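You operate a simulated robot arm through the tools that you are given. There is no shell and no other tool. Be economical: measure what you need, move in short steps, check, and stop when the job is done.

You are at the controls of a simulated robot arm. One attempt, no reset.

## Task
Take the small ink carton from the ink table top and put it on top of the ream there.

It is judged by the outcome, as a careful person would: the job done as asked, and still so three seconds after it is handed in. It fails if anything else is knocked over, pushed out of place, dropped, spilled or broken.

## Robot
A 7-joint arm with a two-finger parallel gripper, fixed in place. Base frame: the origin is at the foot of the arm, x ahead of it, y to its left, z up; the work surface is at about z = 0. Lengths are in m, angles in degrees, forces in N, time in s.
With the tool pointing down near the work surface it reaches from about 0.24 to 0.62 m from the base axis. Its first joint turns from -66.0 to 66.0 degrees. Payload 2.6 kg.
Tool frame: the origin (TCP) lies between the finger pads and is the grasp point; the fingertips stand 0.03 m ahead of it; z points along the fingers, y is the line along which they close. The gripper opens to 0.094 m. The fingers are 0.028 m wide and 0.01 m thick; the gripper's body (0.05 by 0.096 m) begins 0.055 m behind the TCP.
Orientation is told as [roll, pitch, yaw] about the base's x, y, z axes, in that order, counted from this pose: with the fingers straight down and closing along the base's y, the tool's x points along the base's -x, its y along +y and its z along -z.

## Interface
- The arm moves only by the tool step_arm. Its argument "deltas" is a list of rows, each a list of 2 entries, a list of its own where there are three numbers: the shift along the base's x, y, z in units of 200 mm (1.0 is 200 mm), then the turn about the base's z in units of 90 degrees (1.0 is 90 degrees). In form: [[[tx, ty, tz], yaw], ...]. A call has 1 to 12 rows; each row is the pose to reach, as a shift and turn from the pose commanded when the call began. "jaw" is the opening, from 0 (shut) to 1 (fully open), set as the call begins (left out, the last holds). A call with a number of a shift or a turn outside -1 to 1 is refused whole. Rows are played at 5 a second. More than 0.05 m and 8.6 degrees between two rows, or a gripper value outside its range, and nothing of the call is played. A pose out of reach is approached as far as the arm can. The call stops where the force on the tool passes 40 N (or 10 N more than at its start, if that is more) or the arm is blocked; 0.2 s more then pass. The fingers move at their own pace (about 0.072 m/s each) and stop on an object; they squeeze with about 43 N. The grip force told is the motor's: it shows also when the fingers shut on nothing. Time passes only in rows, and 0.2 s behind the last, so rows that repeat a pose let the fingers close. The reply holds the time, the measured pose of the TCP, the force on the tool along the base axes, the opening and the grip force, in the units named above and with some noise, and new pictures: "show" is both (left out), scene, wrist or none.
- Cameras (640 x 400 px; columns grow to the right, rows downward): "scene" is fixed at [0.0289, 0.4071, 0.5794]; the picture's right is [-0.91, -0.41, 0.00], its down [-0.16, 0.36, -0.92] and it looks along [0.37, -0.84, -0.40] (base axes); focal length 326 px, centre (320, 200). "wrist" rides on the gripper at [0.076, 0.014, -0.103] in the tool frame; the picture's right is [-0.18, 0.98, 0.00], its down [-0.75, -0.14, -0.64] and it looks along [-0.63, -0.12, 0.77] (tool axes); focal length 243 px, centre (320, 200). There is no depth. A picture from a camera that has moved, and an enlarged one, comes with that camera's place and axes in the base frame and with its lens. The place of the scene camera against the robot may be out by one fixed shift of up to 0.018 m in any direction.
- zoom(camera, box): a new picture of the part [left, top, right, bottom] of that camera's present view, enlarged. It takes no simulated time.
- job_done(): hands the job in; it is judged then, once.

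Work in short steps. Places have to be worked out from the pictures, the camera data and where the tool is seen: move nearer, look again, correct. Check each grasp and each placing, and mend what went wrong. You have 90 turns and 170 pictures in all, those below and enlarged ones among them. Open the gripper and draw the arm clear of the work before you hand the job in, unless the task says otherwise; then end with one line.

The tools are called after "Emit:" as a command line: name --argument value ..., lists and objects as JSON in quotes. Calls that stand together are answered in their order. step_arm: Moves the arm, as the interface text tells. Its arguments: {"type":"object","properties":{"deltas":{"type":"array"},"jaw":{"type":"number"},"show":{"type":"string","enum":["both","scene","wrist","none"]}},"required":["deltas"]} The other tools are called the same way: zoom (camera, box) takes an enlarged picture of a part of a camera's view; job_done () hands the job in.

At the start:

```text
clock: 0.0
tcp_pos: [0.4148, -0.1761, 0.3215]
tool_rot: [0.0, 0.0, 0.0]
contact_force: [0.4, 0.4, 0.0]
width: 0.0939
gripper_force: 0.2
```

scene: 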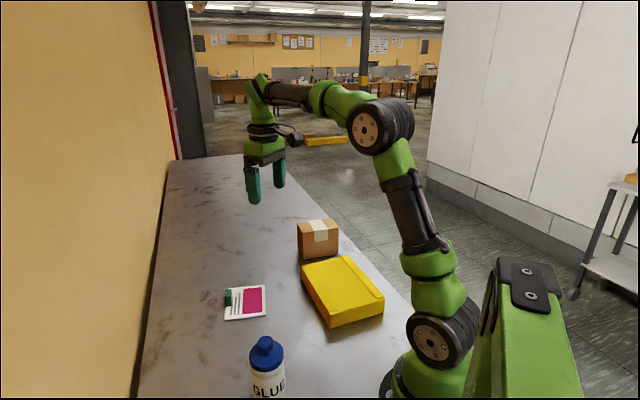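
wrist: 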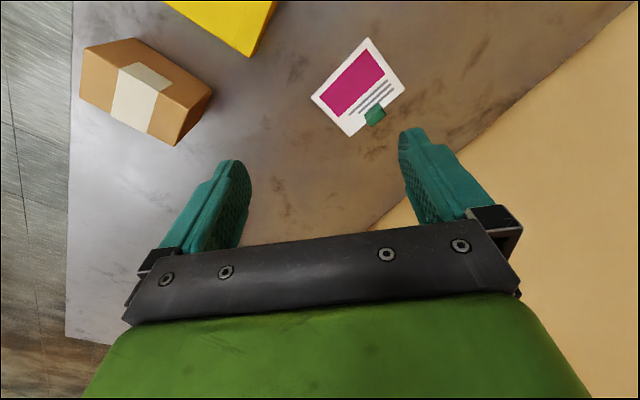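

I'll look closer at the objects on the table to tell the ink carton from the ream.

Emit:
zoom --camera "scene" --box '[200, 200, 400, 340]'

Emit:
zoom --camera "wrist" --box '[60, 0, 440, 160]'

```text
2.86 times, centred on (300, 270) of scene
camera zoom: at [0.0289, 0.4071, 0.5794], right [-0.91, -0.41, 0.0], down [-0.16, 0.36, -0.92], along [0.37, -0.84, -0.4], focal length 932 px, centre (377, 0)
```

zoom: 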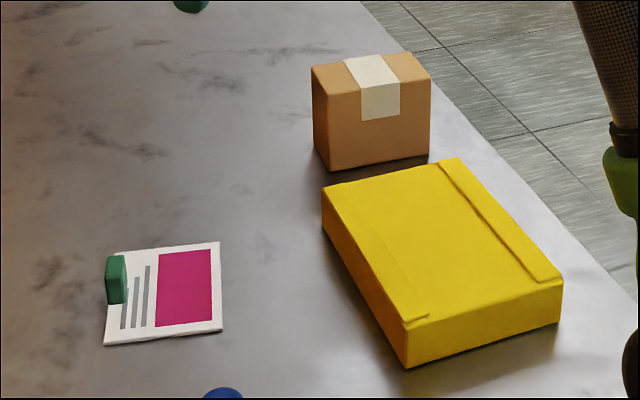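

```text
1.68 times, centred on (250, 80) of wrist
camera zoom: at [0.3378, -0.1627, 0.4237], right [0.18, 0.98, 0.0], down [0.75, -0.14, 0.64], along [0.63, -0.12, -0.77], focal length 409 px, centre (438, 402)
```

zoom: 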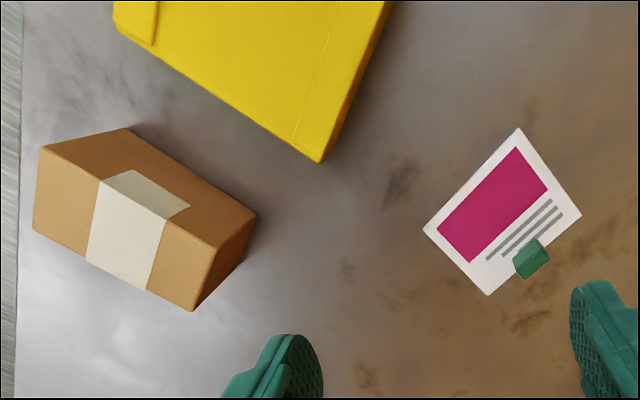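

The brown taped box reads as a carton and the yellow slab as the ream. The magenta item looks like a flat card, so I'll zoom on each to be sure.

Emit:
zoom --camera "scene" --box '[215, 275, 279, 325]'

Emit:
zoom --camera "scene" --box '[286, 210, 350, 265]'

Emit:
zoom --camera "scene" --box '[480, 150, 640, 400]'

```text
8.00 times, centred on (247, 300) of scene
camera zoom: at [0.0289, 0.4071, 0.5794], right [-0.91, -0.41, 0.0], down [-0.16, 0.36, -0.92], along [0.37, -0.84, -0.4], focal length 2610 px, centre (904, -600)
```

zoom: 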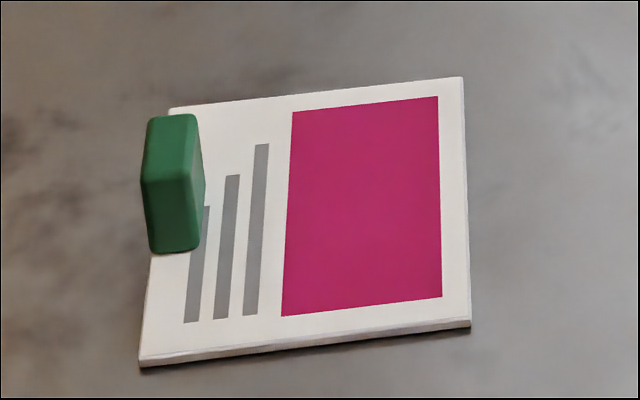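

```text
7.27 times, centred on (318, 238) of scene
camera zoom: at [0.0289, 0.4071, 0.5794], right [-0.91, -0.41, 0.0], down [-0.16, 0.36, -0.92], along [0.37, -0.84, -0.4], focal length 2372 px, centre (334, -73)
```

zoom: 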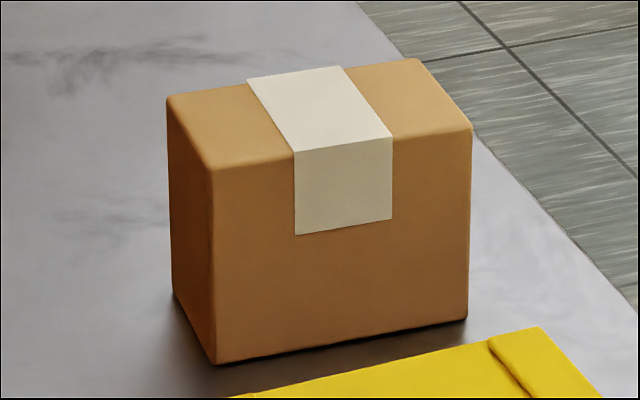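

```text
1.60 times, centred on (560, 275) of scene
camera zoom: at [0.0289, 0.4071, 0.5794], right [-0.91, -0.41, 0.0], down [-0.16, 0.36, -0.92], along [0.37, -0.84, -0.4], focal length 522 px, centre (-64, 80)
```

zoom: 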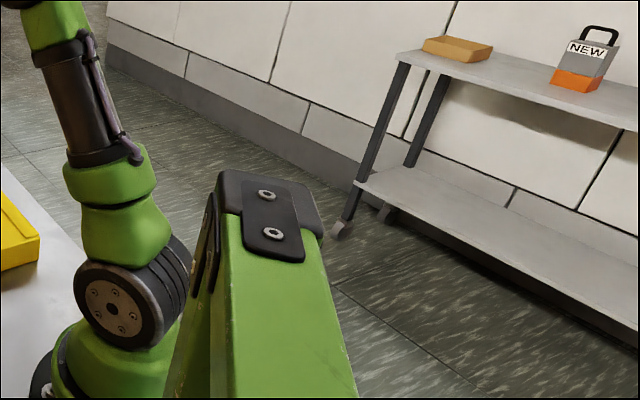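

The brown taped box is the ink carton, and both cameras agree on it: centre about (0.398, -0.418), 0.115 x 0.060 x 0.095 m, long axis at about 43°. The ream is centred near (0.261, -0.250) with its top at about z 0.046. I'll move toward the point above the carton and turn so the jaw closes across its short side.

Emit:
step_arm --deltas '[[[-0.013, -0.15, -0.06], 0.086], [[-0.027, -0.3, -0.12], 0.172], [[-0.04, -0.45, -0.18], 0.257], [[-0.053, -0.6, -0.24], 0.342], [[-0.067, -0.75, -0.3], 0.427], [[-0.08, -0.9, -0.36], 0.511], [[-0.08, -0.9, -0.36], 0.511]]' --jaw 1

```text
clock: 1.6
tcp_pos: [0.399, -0.3576, 0.2494]
tool_rot: [0.0, -0.1, 46.0]
contact_force: [0.4, 0.2, -0.5]
width: 0.0941
gripper_force: 0.1
camera wrist: at [0.334, -0.4031, 0.3531], right [-0.58, 0.81, 0.0], down [0.62, 0.44, 0.64], along [0.52, 0.37, -0.77], focal length 243 px, centre (320, 200)
```

scene: 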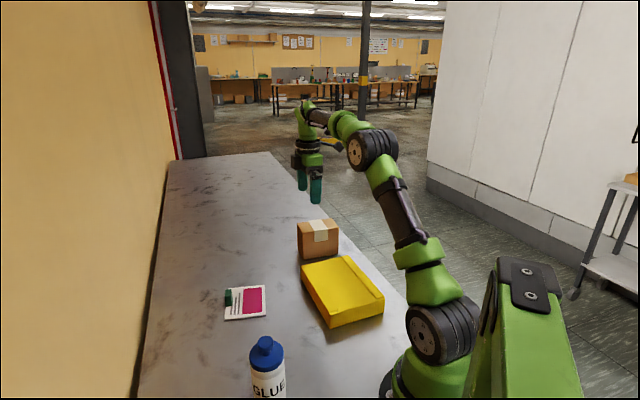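
wrist: 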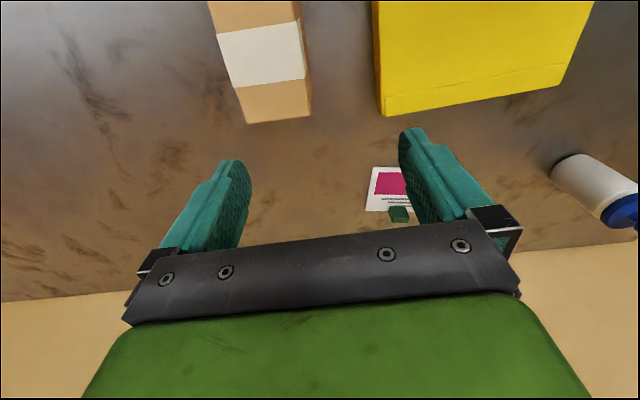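

Yaw is right. I'll centre over the carton at height and look.

Emit:
step_arm --deltas '[[[0, -0.15, 0], 0], [[0, -0.302, -0.1], 0], [[0, -0.302, -0.2], 0], [[0, -0.302, -0.2], 0]]'

```text
clock: 2.6
tcp_pos: [0.3994, -0.4183, 0.2095]
tool_rot: [0.0, 0.1, 46.1]
contact_force: [0.5, -0.3, -0.1]
width: 0.0941
gripper_force: 0.1
camera wrist: at [0.3343, -0.4639, 0.3119], right [-0.58, 0.82, 0.0], down [0.63, 0.44, 0.64], along [0.52, 0.37, -0.77], focal length 243 px, centre (320, 200)
```

scene: 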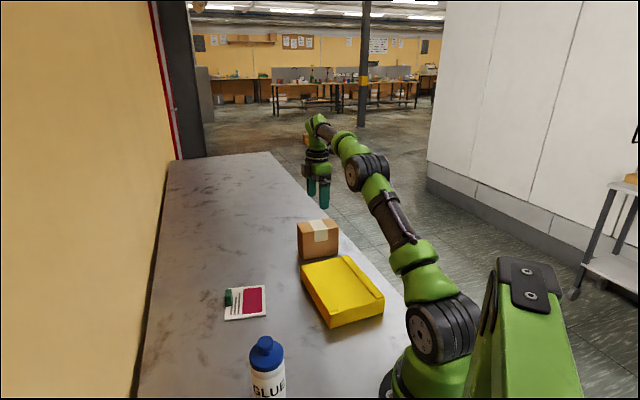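
wrist: 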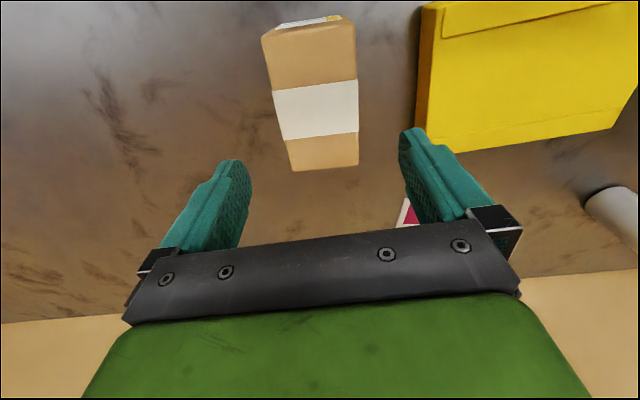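

The carton's top corners compute to a centre of about (0.400, -0.419), right under the TCP, with about 17 mm clearance each side. I'll descend straight to z≈0.062.

Emit:
step_arm --deltas '[[[0.003, -0.003, -0.2], 0], [[0.003, -0.003, -0.36], 0], [[0.003, -0.003, -0.5], 0], [[0.003, -0.003, -0.62], -0.01], [[0.003, -0.003, -0.735], -0.01], [[0.003, -0.003, -0.735], -0.01]]'

```text
clock: 4.0
tcp_pos: [0.4004, -0.4181, 0.0608]
tool_rot: [0.0, 0.0, 45.1]
contact_force: [0.3, -0.3, -0.8]
width: 0.0939
gripper_force: 0.1
camera wrist: at [0.3359, -0.4623, 0.1633], right [-0.57, 0.82, 0.0], down [0.63, 0.43, 0.64], along [0.53, 0.36, -0.77], focal length 243 px, centre (320, 200)
```

scene: 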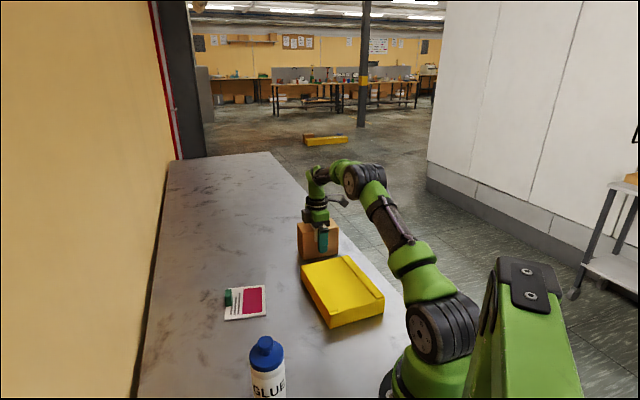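
wrist: 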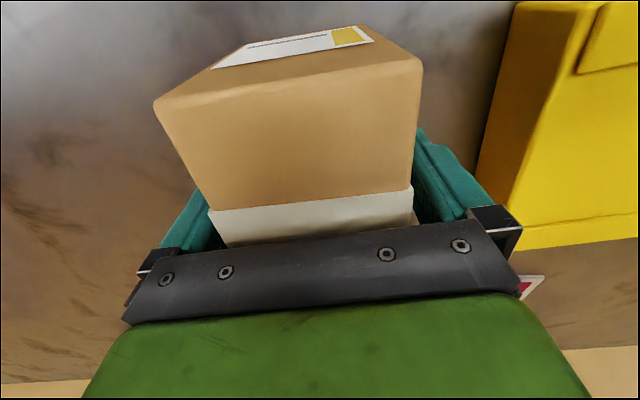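

The fingers straddle the carton. I'll read its end label to confirm, before closing.

Emit:
zoom --camera "wrist" --box '[190, 10, 400, 90]'

Emit:
zoom --camera "scene" --box '[280, 180, 400, 255]'

Emit:
zoom --camera "scene" --box '[290, 125, 360, 155]'

```text
3.05 times, centred on (295, 50) of wrist
camera zoom: at [0.3359, -0.4623, 0.1633], right [-0.57, 0.82, 0.0], down [0.63, 0.43, 0.64], along [0.53, 0.36, -0.77], focal length 739 px, centre (396, 657)
```

zoom: 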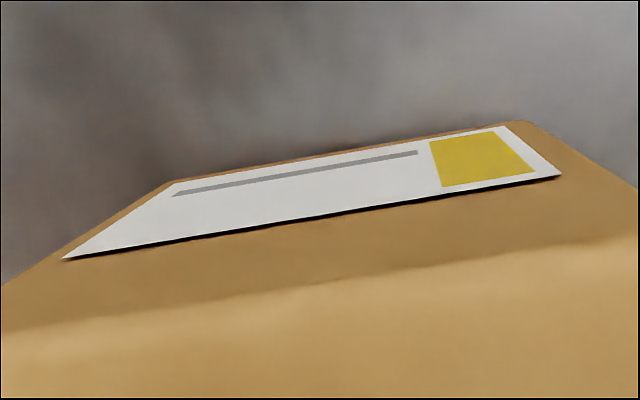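

```text
5.33 times, centred on (340, 218) of scene
camera zoom: at [0.0289, 0.4071, 0.5794], right [-0.91, -0.41, 0.0], down [-0.16, 0.36, -0.92], along [0.37, -0.84, -0.4], focal length 1740 px, centre (213, 107)
```

zoom: 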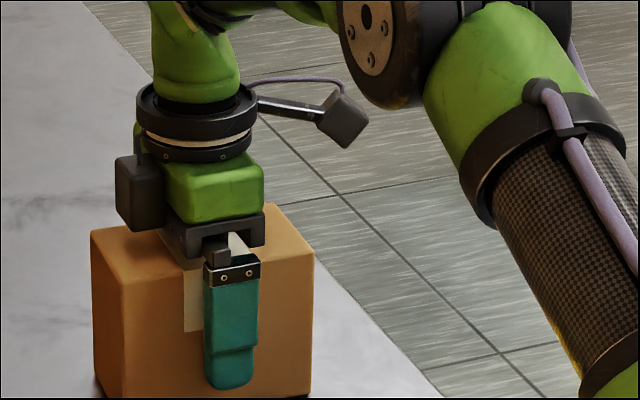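

```text
9.14 times, centred on (325, 140) of scene
camera zoom: at [0.0289, 0.4071, 0.5794], right [-0.91, -0.41, 0.0], down [-0.16, 0.36, -0.92], along [0.37, -0.84, -0.4], focal length 2982 px, centre (274, 749)
```

zoom: 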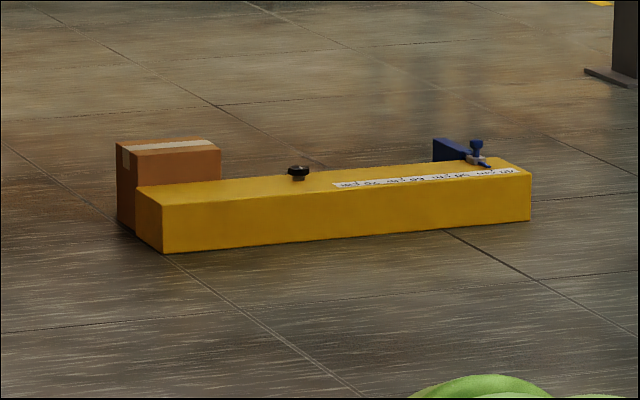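

The end label has an ink-colour swatch, so this is the ink carton. Closing the jaw now.

Emit:
step_arm --deltas '[[[0, 0, 0], 0], [[0, 0, 0], 0], [[0, 0, 0], 0], [[0, 0, 0], 0]]' --jaw 0 --show "wrist"

```text
clock: 5.0
tcp_pos: [0.4006, -0.4177, 0.061]
tool_rot: [0.0, 0.1, 45.1]
contact_force: [-0.3, -0.6, 0.8]
width: 0.0744
gripper_force: 43.1
camera wrist: at [0.3359, -0.4622, 0.1635], right [-0.57, 0.82, 0.0], down [0.63, 0.43, 0.64], along [0.53, 0.36, -0.77], focal length 243 px, centre (320, 200)
```

wrist: 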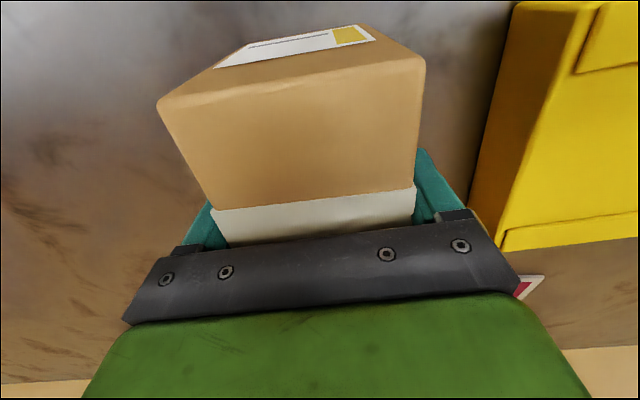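

It is held at 74 mm width. I'll lift 4 cm as a test.

Emit:
step_arm --deltas '[[[0, 0, 0.06], 0], [[0, 0, 0.13], 0], [[0, 0, 0.2], 0], [[0, 0, 0.2], 0]]'

```text
clock: 6.0
tcp_pos: [0.3997, -0.4177, 0.1013]
tool_rot: [0.0, 0.1, 45.1]
contact_force: [-0.4, 0.0, -3.4]
width: 0.0748
gripper_force: 43.2
camera wrist: at [0.3349, -0.4614, 0.2041], right [-0.57, 0.82, 0.0], down [0.63, 0.43, 0.64], along [0.53, 0.36, -0.77], focal length 243 px, centre (320, 200)
```

scene: 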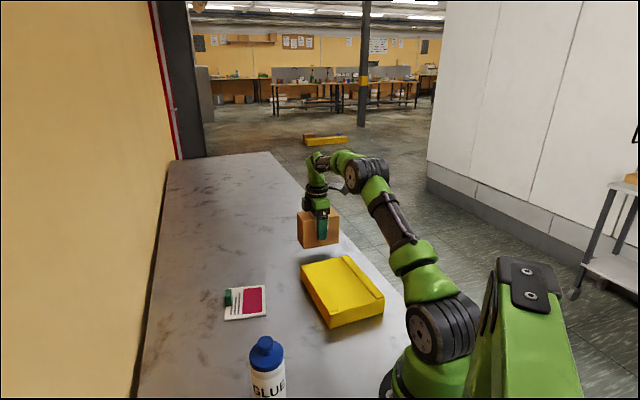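
wrist: 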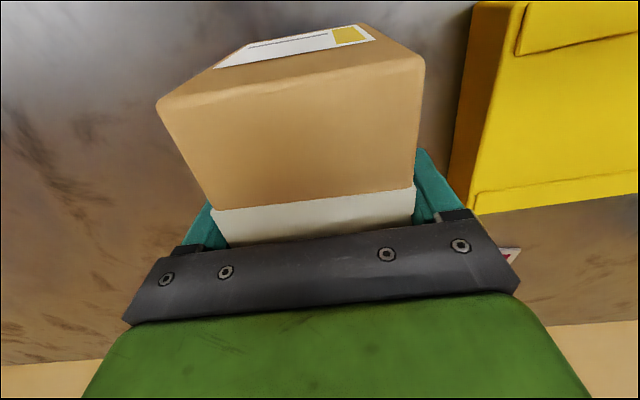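

Lifted securely (about 3.4 N). I'll raise it further and carry it over the ream centre.

Emit:
step_arm --deltas '[[[0, 0, 0.15], 0], [[0, 0, 0.3], 0], [[-0.07, 0.084, 0.35], 0], [[-0.174, 0.21, 0.35], 0], [[-0.278, 0.336, 0.35], 0], [[-0.382, 0.462, 0.35], 0], [[-0.486, 0.588, 0.35], 0], [[-0.59, 0.714, 0.35], 0], [[-0.66, 0.8, 0.35], 0], [[-0.695, 0.845, 0.35], 0], [[-0.695, 0.845, 0.35], 0]]'

```text
clock: 8.4
tcp_pos: [0.2612, -0.2493, 0.1721]
tool_rot: [0.1, 0.1, 45.2]
contact_force: [0.1, 0.3, -3.9]
width: 0.0747
gripper_force: 43.1
camera wrist: at [0.1961, -0.2929, 0.2749], right [-0.57, 0.82, 0.0], down [0.63, 0.43, 0.64], along [0.53, 0.36, -0.77], focal length 243 px, centre (320, 200)
```

scene: 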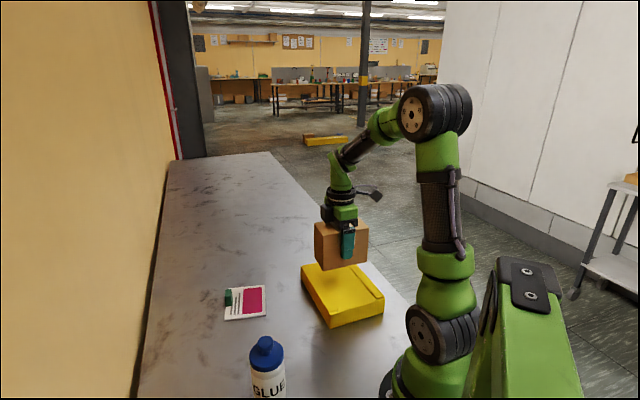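
wrist: 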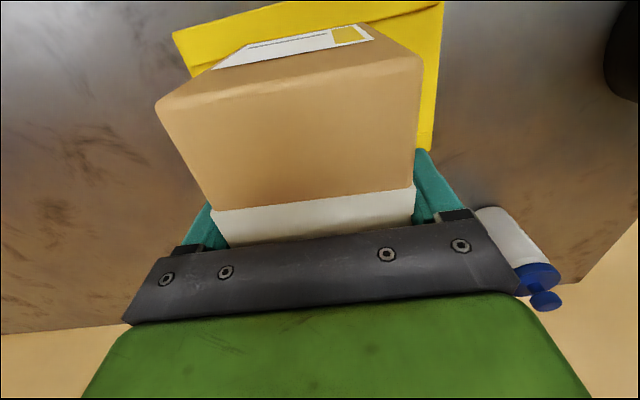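

The box is over the ream and well inside its outline in both views. I'll nudge it about 5 mm away from the ream's raised flap and lower to just above contact.

Emit:
step_arm --deltas '[[[0.02, 0.018, -0.1], 0], [[0.02, 0.018, -0.2], 0], [[0.02, 0.018, -0.27], 0], [[0.02, 0.018, -0.27], 0]]'

Emit:
zoom --camera "scene" --box '[280, 200, 420, 340]'

```text
clock: 9.4
tcp_pos: [0.2666, -0.2451, 0.1181]
tool_rot: [-0.1, 0.0, 45.1]
contact_force: [1.0, -1.0, -3.5]
width: 0.0741
gripper_force: 42.8
camera wrist: at [0.2014, -0.289, 0.2203], right [-0.57, 0.82, 0.0], down [0.63, 0.43, 0.64], along [0.53, 0.36, -0.77], focal length 243 px, centre (320, 200)
```

scene: 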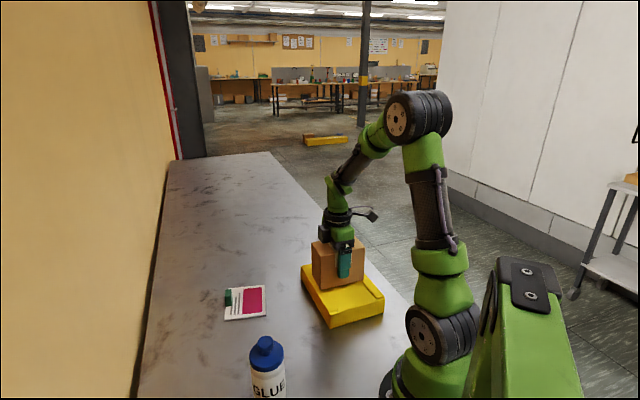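
wrist: 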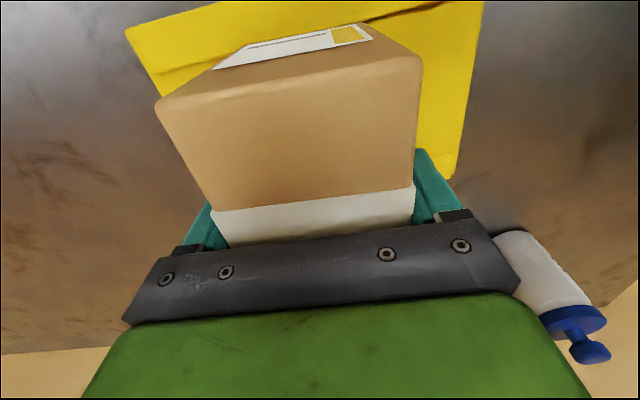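

```text
2.86 times, centred on (350, 270) of scene
camera zoom: at [0.029, 0.4071, 0.5794], right [-0.91, -0.41, 0.0], down [-0.16, 0.36, -0.92], along [0.37, -0.84, -0.4], focal length 932 px, centre (234, 0)
```

zoom: 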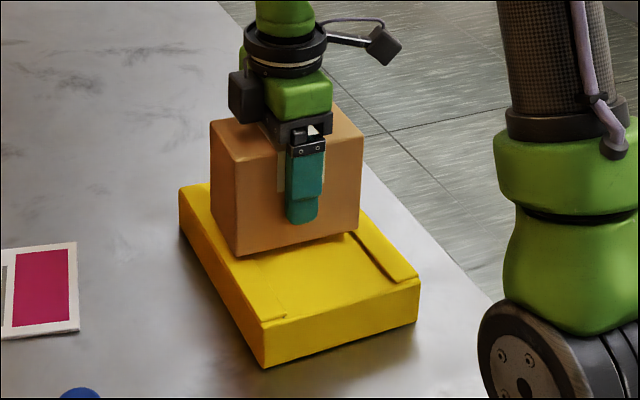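

The box hovers about 1 cm above the ream, with its right corner at the flap ridge and about 11 mm spare on the left. I'll shift 4 mm more to the left and lower gently until I feel contact.

Emit:
step_arm --deltas '[[[0.016, 0.014, 0], 0], [[0.016, 0.014, -0.015], 0], [[0.016, 0.014, -0.025], 0], [[0.016, 0.014, -0.035], 0], [[0.016, 0.014, -0.035], 0]]' --show "none"

Emit:
zoom --camera "scene" --box '[290, 220, 400, 330]'

```text
clock: 10.6
tcp_pos: [0.2685, -0.2423, 0.111]
tool_rot: [0.0, 0.0, 45.0]
contact_force: [-0.3, 0.6, -3.6]
width: 0.0742
gripper_force: 43.3
```

```text
3.64 times, centred on (345, 275) of scene
camera zoom: at [0.029, 0.4071, 0.5794], right [-0.91, -0.41, 0.0], down [-0.16, 0.36, -0.92], along [0.37, -0.84, -0.4], focal length 1186 px, centre (229, -73)
```

zoom: 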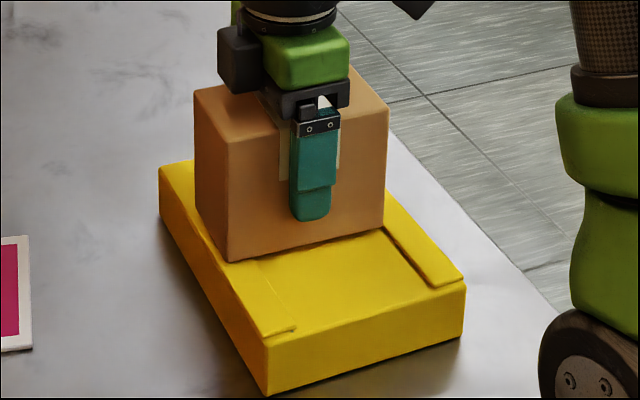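

Nearly down; the force is still only the weight. I'll lower in 1 mm steps watching the force.

Emit:
step_arm --deltas '[[[0, 0, -0.006], 0], [[0, 0, -0.012], 0], [[0, 0, -0.012], 0]]' --show "none"

```text
clock: 11.4
tcp_pos: [0.269, -0.2409, 0.1082]
tool_rot: [0.0, -0.1, 45.2]
contact_force: [0.7, -0.5, -2.7]
width: 0.0744
gripper_force: 42.8
```

A slight drop in load, perhaps first contact. Continuing in small steps.

Emit:
step_arm --deltas '[[[0, 0, -0.005], 0], [[0, 0, -0.008], 0], [[0, 0, -0.008], 0]]' --show "none"

Emit:
zoom --camera "scene" --box '[290, 220, 400, 330]'

```text
clock: 12.2
tcp_pos: [0.2685, -0.2418, 0.1058]
tool_rot: [0.0, 0.0, 45.1]
contact_force: [0.4, -0.4, -2.8]
width: 0.0742
gripper_force: 43.4
```

```text
3.64 times, centred on (345, 275) of scene
camera zoom: at [0.029, 0.4071, 0.5794], right [-0.91, -0.41, 0.0], down [-0.16, 0.36, -0.92], along [0.37, -0.84, -0.4], focal length 1186 px, centre (229, -73)
```

zoom: 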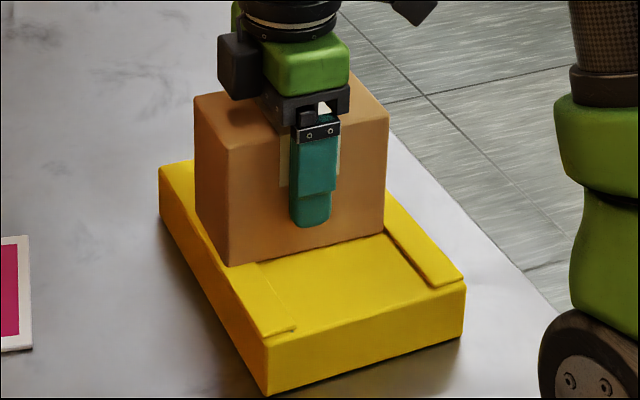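

Still not firmly seated; I'll lower a few more millimetres.

Emit:
step_arm --deltas '[[[0, 0, -0.005], 0], [[0, 0, -0.01], 0], [[0, 0, -0.01], 0]]' --show "none"

```text
clock: 13.0
tcp_pos: [0.2681, -0.2424, 0.104]
tool_rot: [0.1, 0.0, 45.0]
contact_force: [-4.3, 2.6, 13.7]
width: 0.0742
gripper_force: 43.4
```

Firm contact at z 0.104 (14 N up). I'll relieve 1 mm and then open the jaw.

Emit:
step_arm --deltas '[[[0, 0, 0.005], 0], [[0, 0, 0.005], 0]]' --show "none"

Emit:
step_arm --deltas '[[[0, 0, 0], 0], [[0, 0, 0], 0], [[0, 0, 0], 0]]' --jaw 1

Emit:
zoom --camera "scene" --box '[290, 220, 400, 330]'

```text
clock: 13.6
tcp_pos: [0.2685, -0.2417, 0.1056]
tool_rot: [0.0, 0.0, 45.1]
contact_force: [-1.0, 0.7, -2.9]
width: 0.0741
gripper_force: 42.4
```

```text
clock: 14.4
tcp_pos: [0.268, -0.2422, 0.1049]
tool_rot: [0.0, 0.0, 45.1]
contact_force: [-0.3, 0.6, -0.5]
width: 0.0941
gripper_force: 0.1
camera wrist: at [0.2033, -0.2861, 0.209], right [-0.57, 0.82, 0.0], down [0.63, 0.43, 0.64], along [0.53, 0.36, -0.77], focal length 243 px, centre (320, 200)
```

scene: 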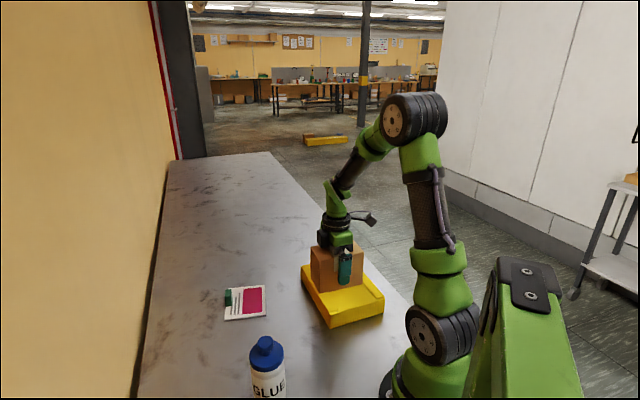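
wrist: 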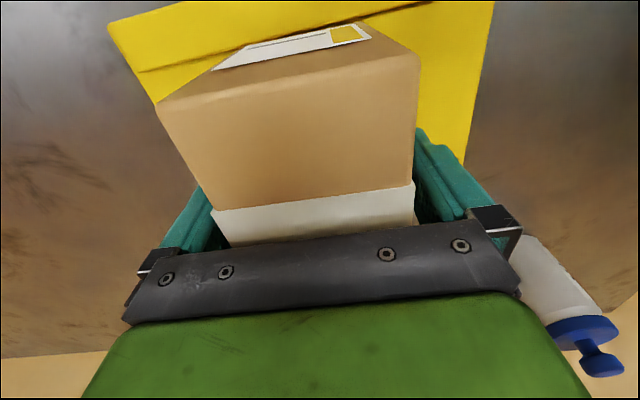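

```text
3.64 times, centred on (345, 275) of scene
camera zoom: at [0.0289, 0.4071, 0.5794], right [-0.91, -0.41, 0.0], down [-0.16, 0.36, -0.92], along [0.37, -0.84, -0.4], focal length 1186 px, centre (229, -73)
```

zoom: 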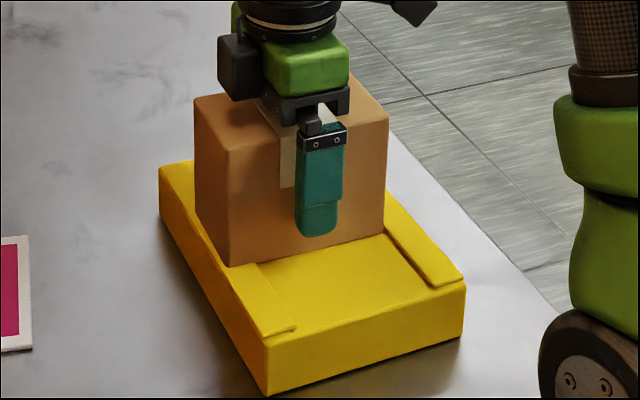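

The box is free and stands upright on the ream. I'll retreat straight up.

Emit:
step_arm --deltas '[[[0, 0, 0.1], 0], [[0, 0, 0.25], 0], [[0, 0, 0.45], 0], [[0, 0, 0.65], 0], [[0, 0, 0.85], 0], [[0.2, 0, 0.9], 0], [[0.4, 0, 0.9], 0], [[0.6, 0, 0.9], 0], [[0.6, 0, 0.9], 0]]'

Emit:
zoom --camera "scene" --box '[280, 220, 410, 330]'

```text
clock: 16.4
tcp_pos: [0.3871, -0.2444, 0.2856]
tool_rot: [0.0, 0.0, 45.0]
contact_force: [-1.5, 0.6, -0.2]
width: 0.0942
gripper_force: 0.1
camera wrist: at [0.323, -0.2875, 0.3884], right [-0.57, 0.82, 0.0], down [0.63, 0.43, 0.64], along [0.53, 0.36, -0.77], focal length 243 px, centre (320, 200)
```

scene: 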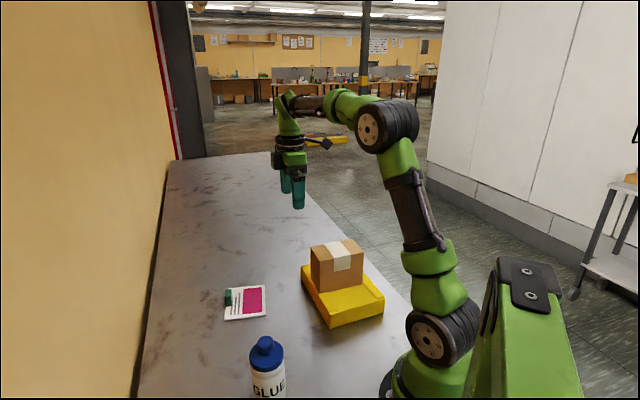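
wrist: 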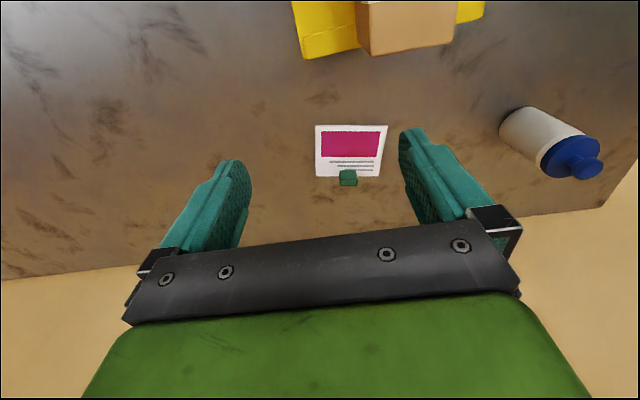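

```text
3.64 times, centred on (345, 275) of scene
camera zoom: at [0.029, 0.4071, 0.5794], right [-0.91, -0.41, 0.0], down [-0.16, 0.36, -0.92], along [0.37, -0.84, -0.4], focal length 1186 px, centre (229, -73)
```

zoom: 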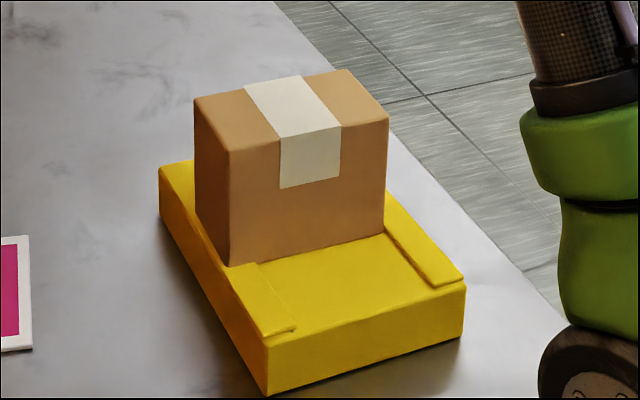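

The carton stands flat and stable on the ream, nothing else has moved, and the arm is clear with its gripper open. Handing in.

Emit:
job_done

```text
The job is handed in.
```

The small ink carton is standing upright on top of the ream, the other items are where they were, and the gripper is open and clear.
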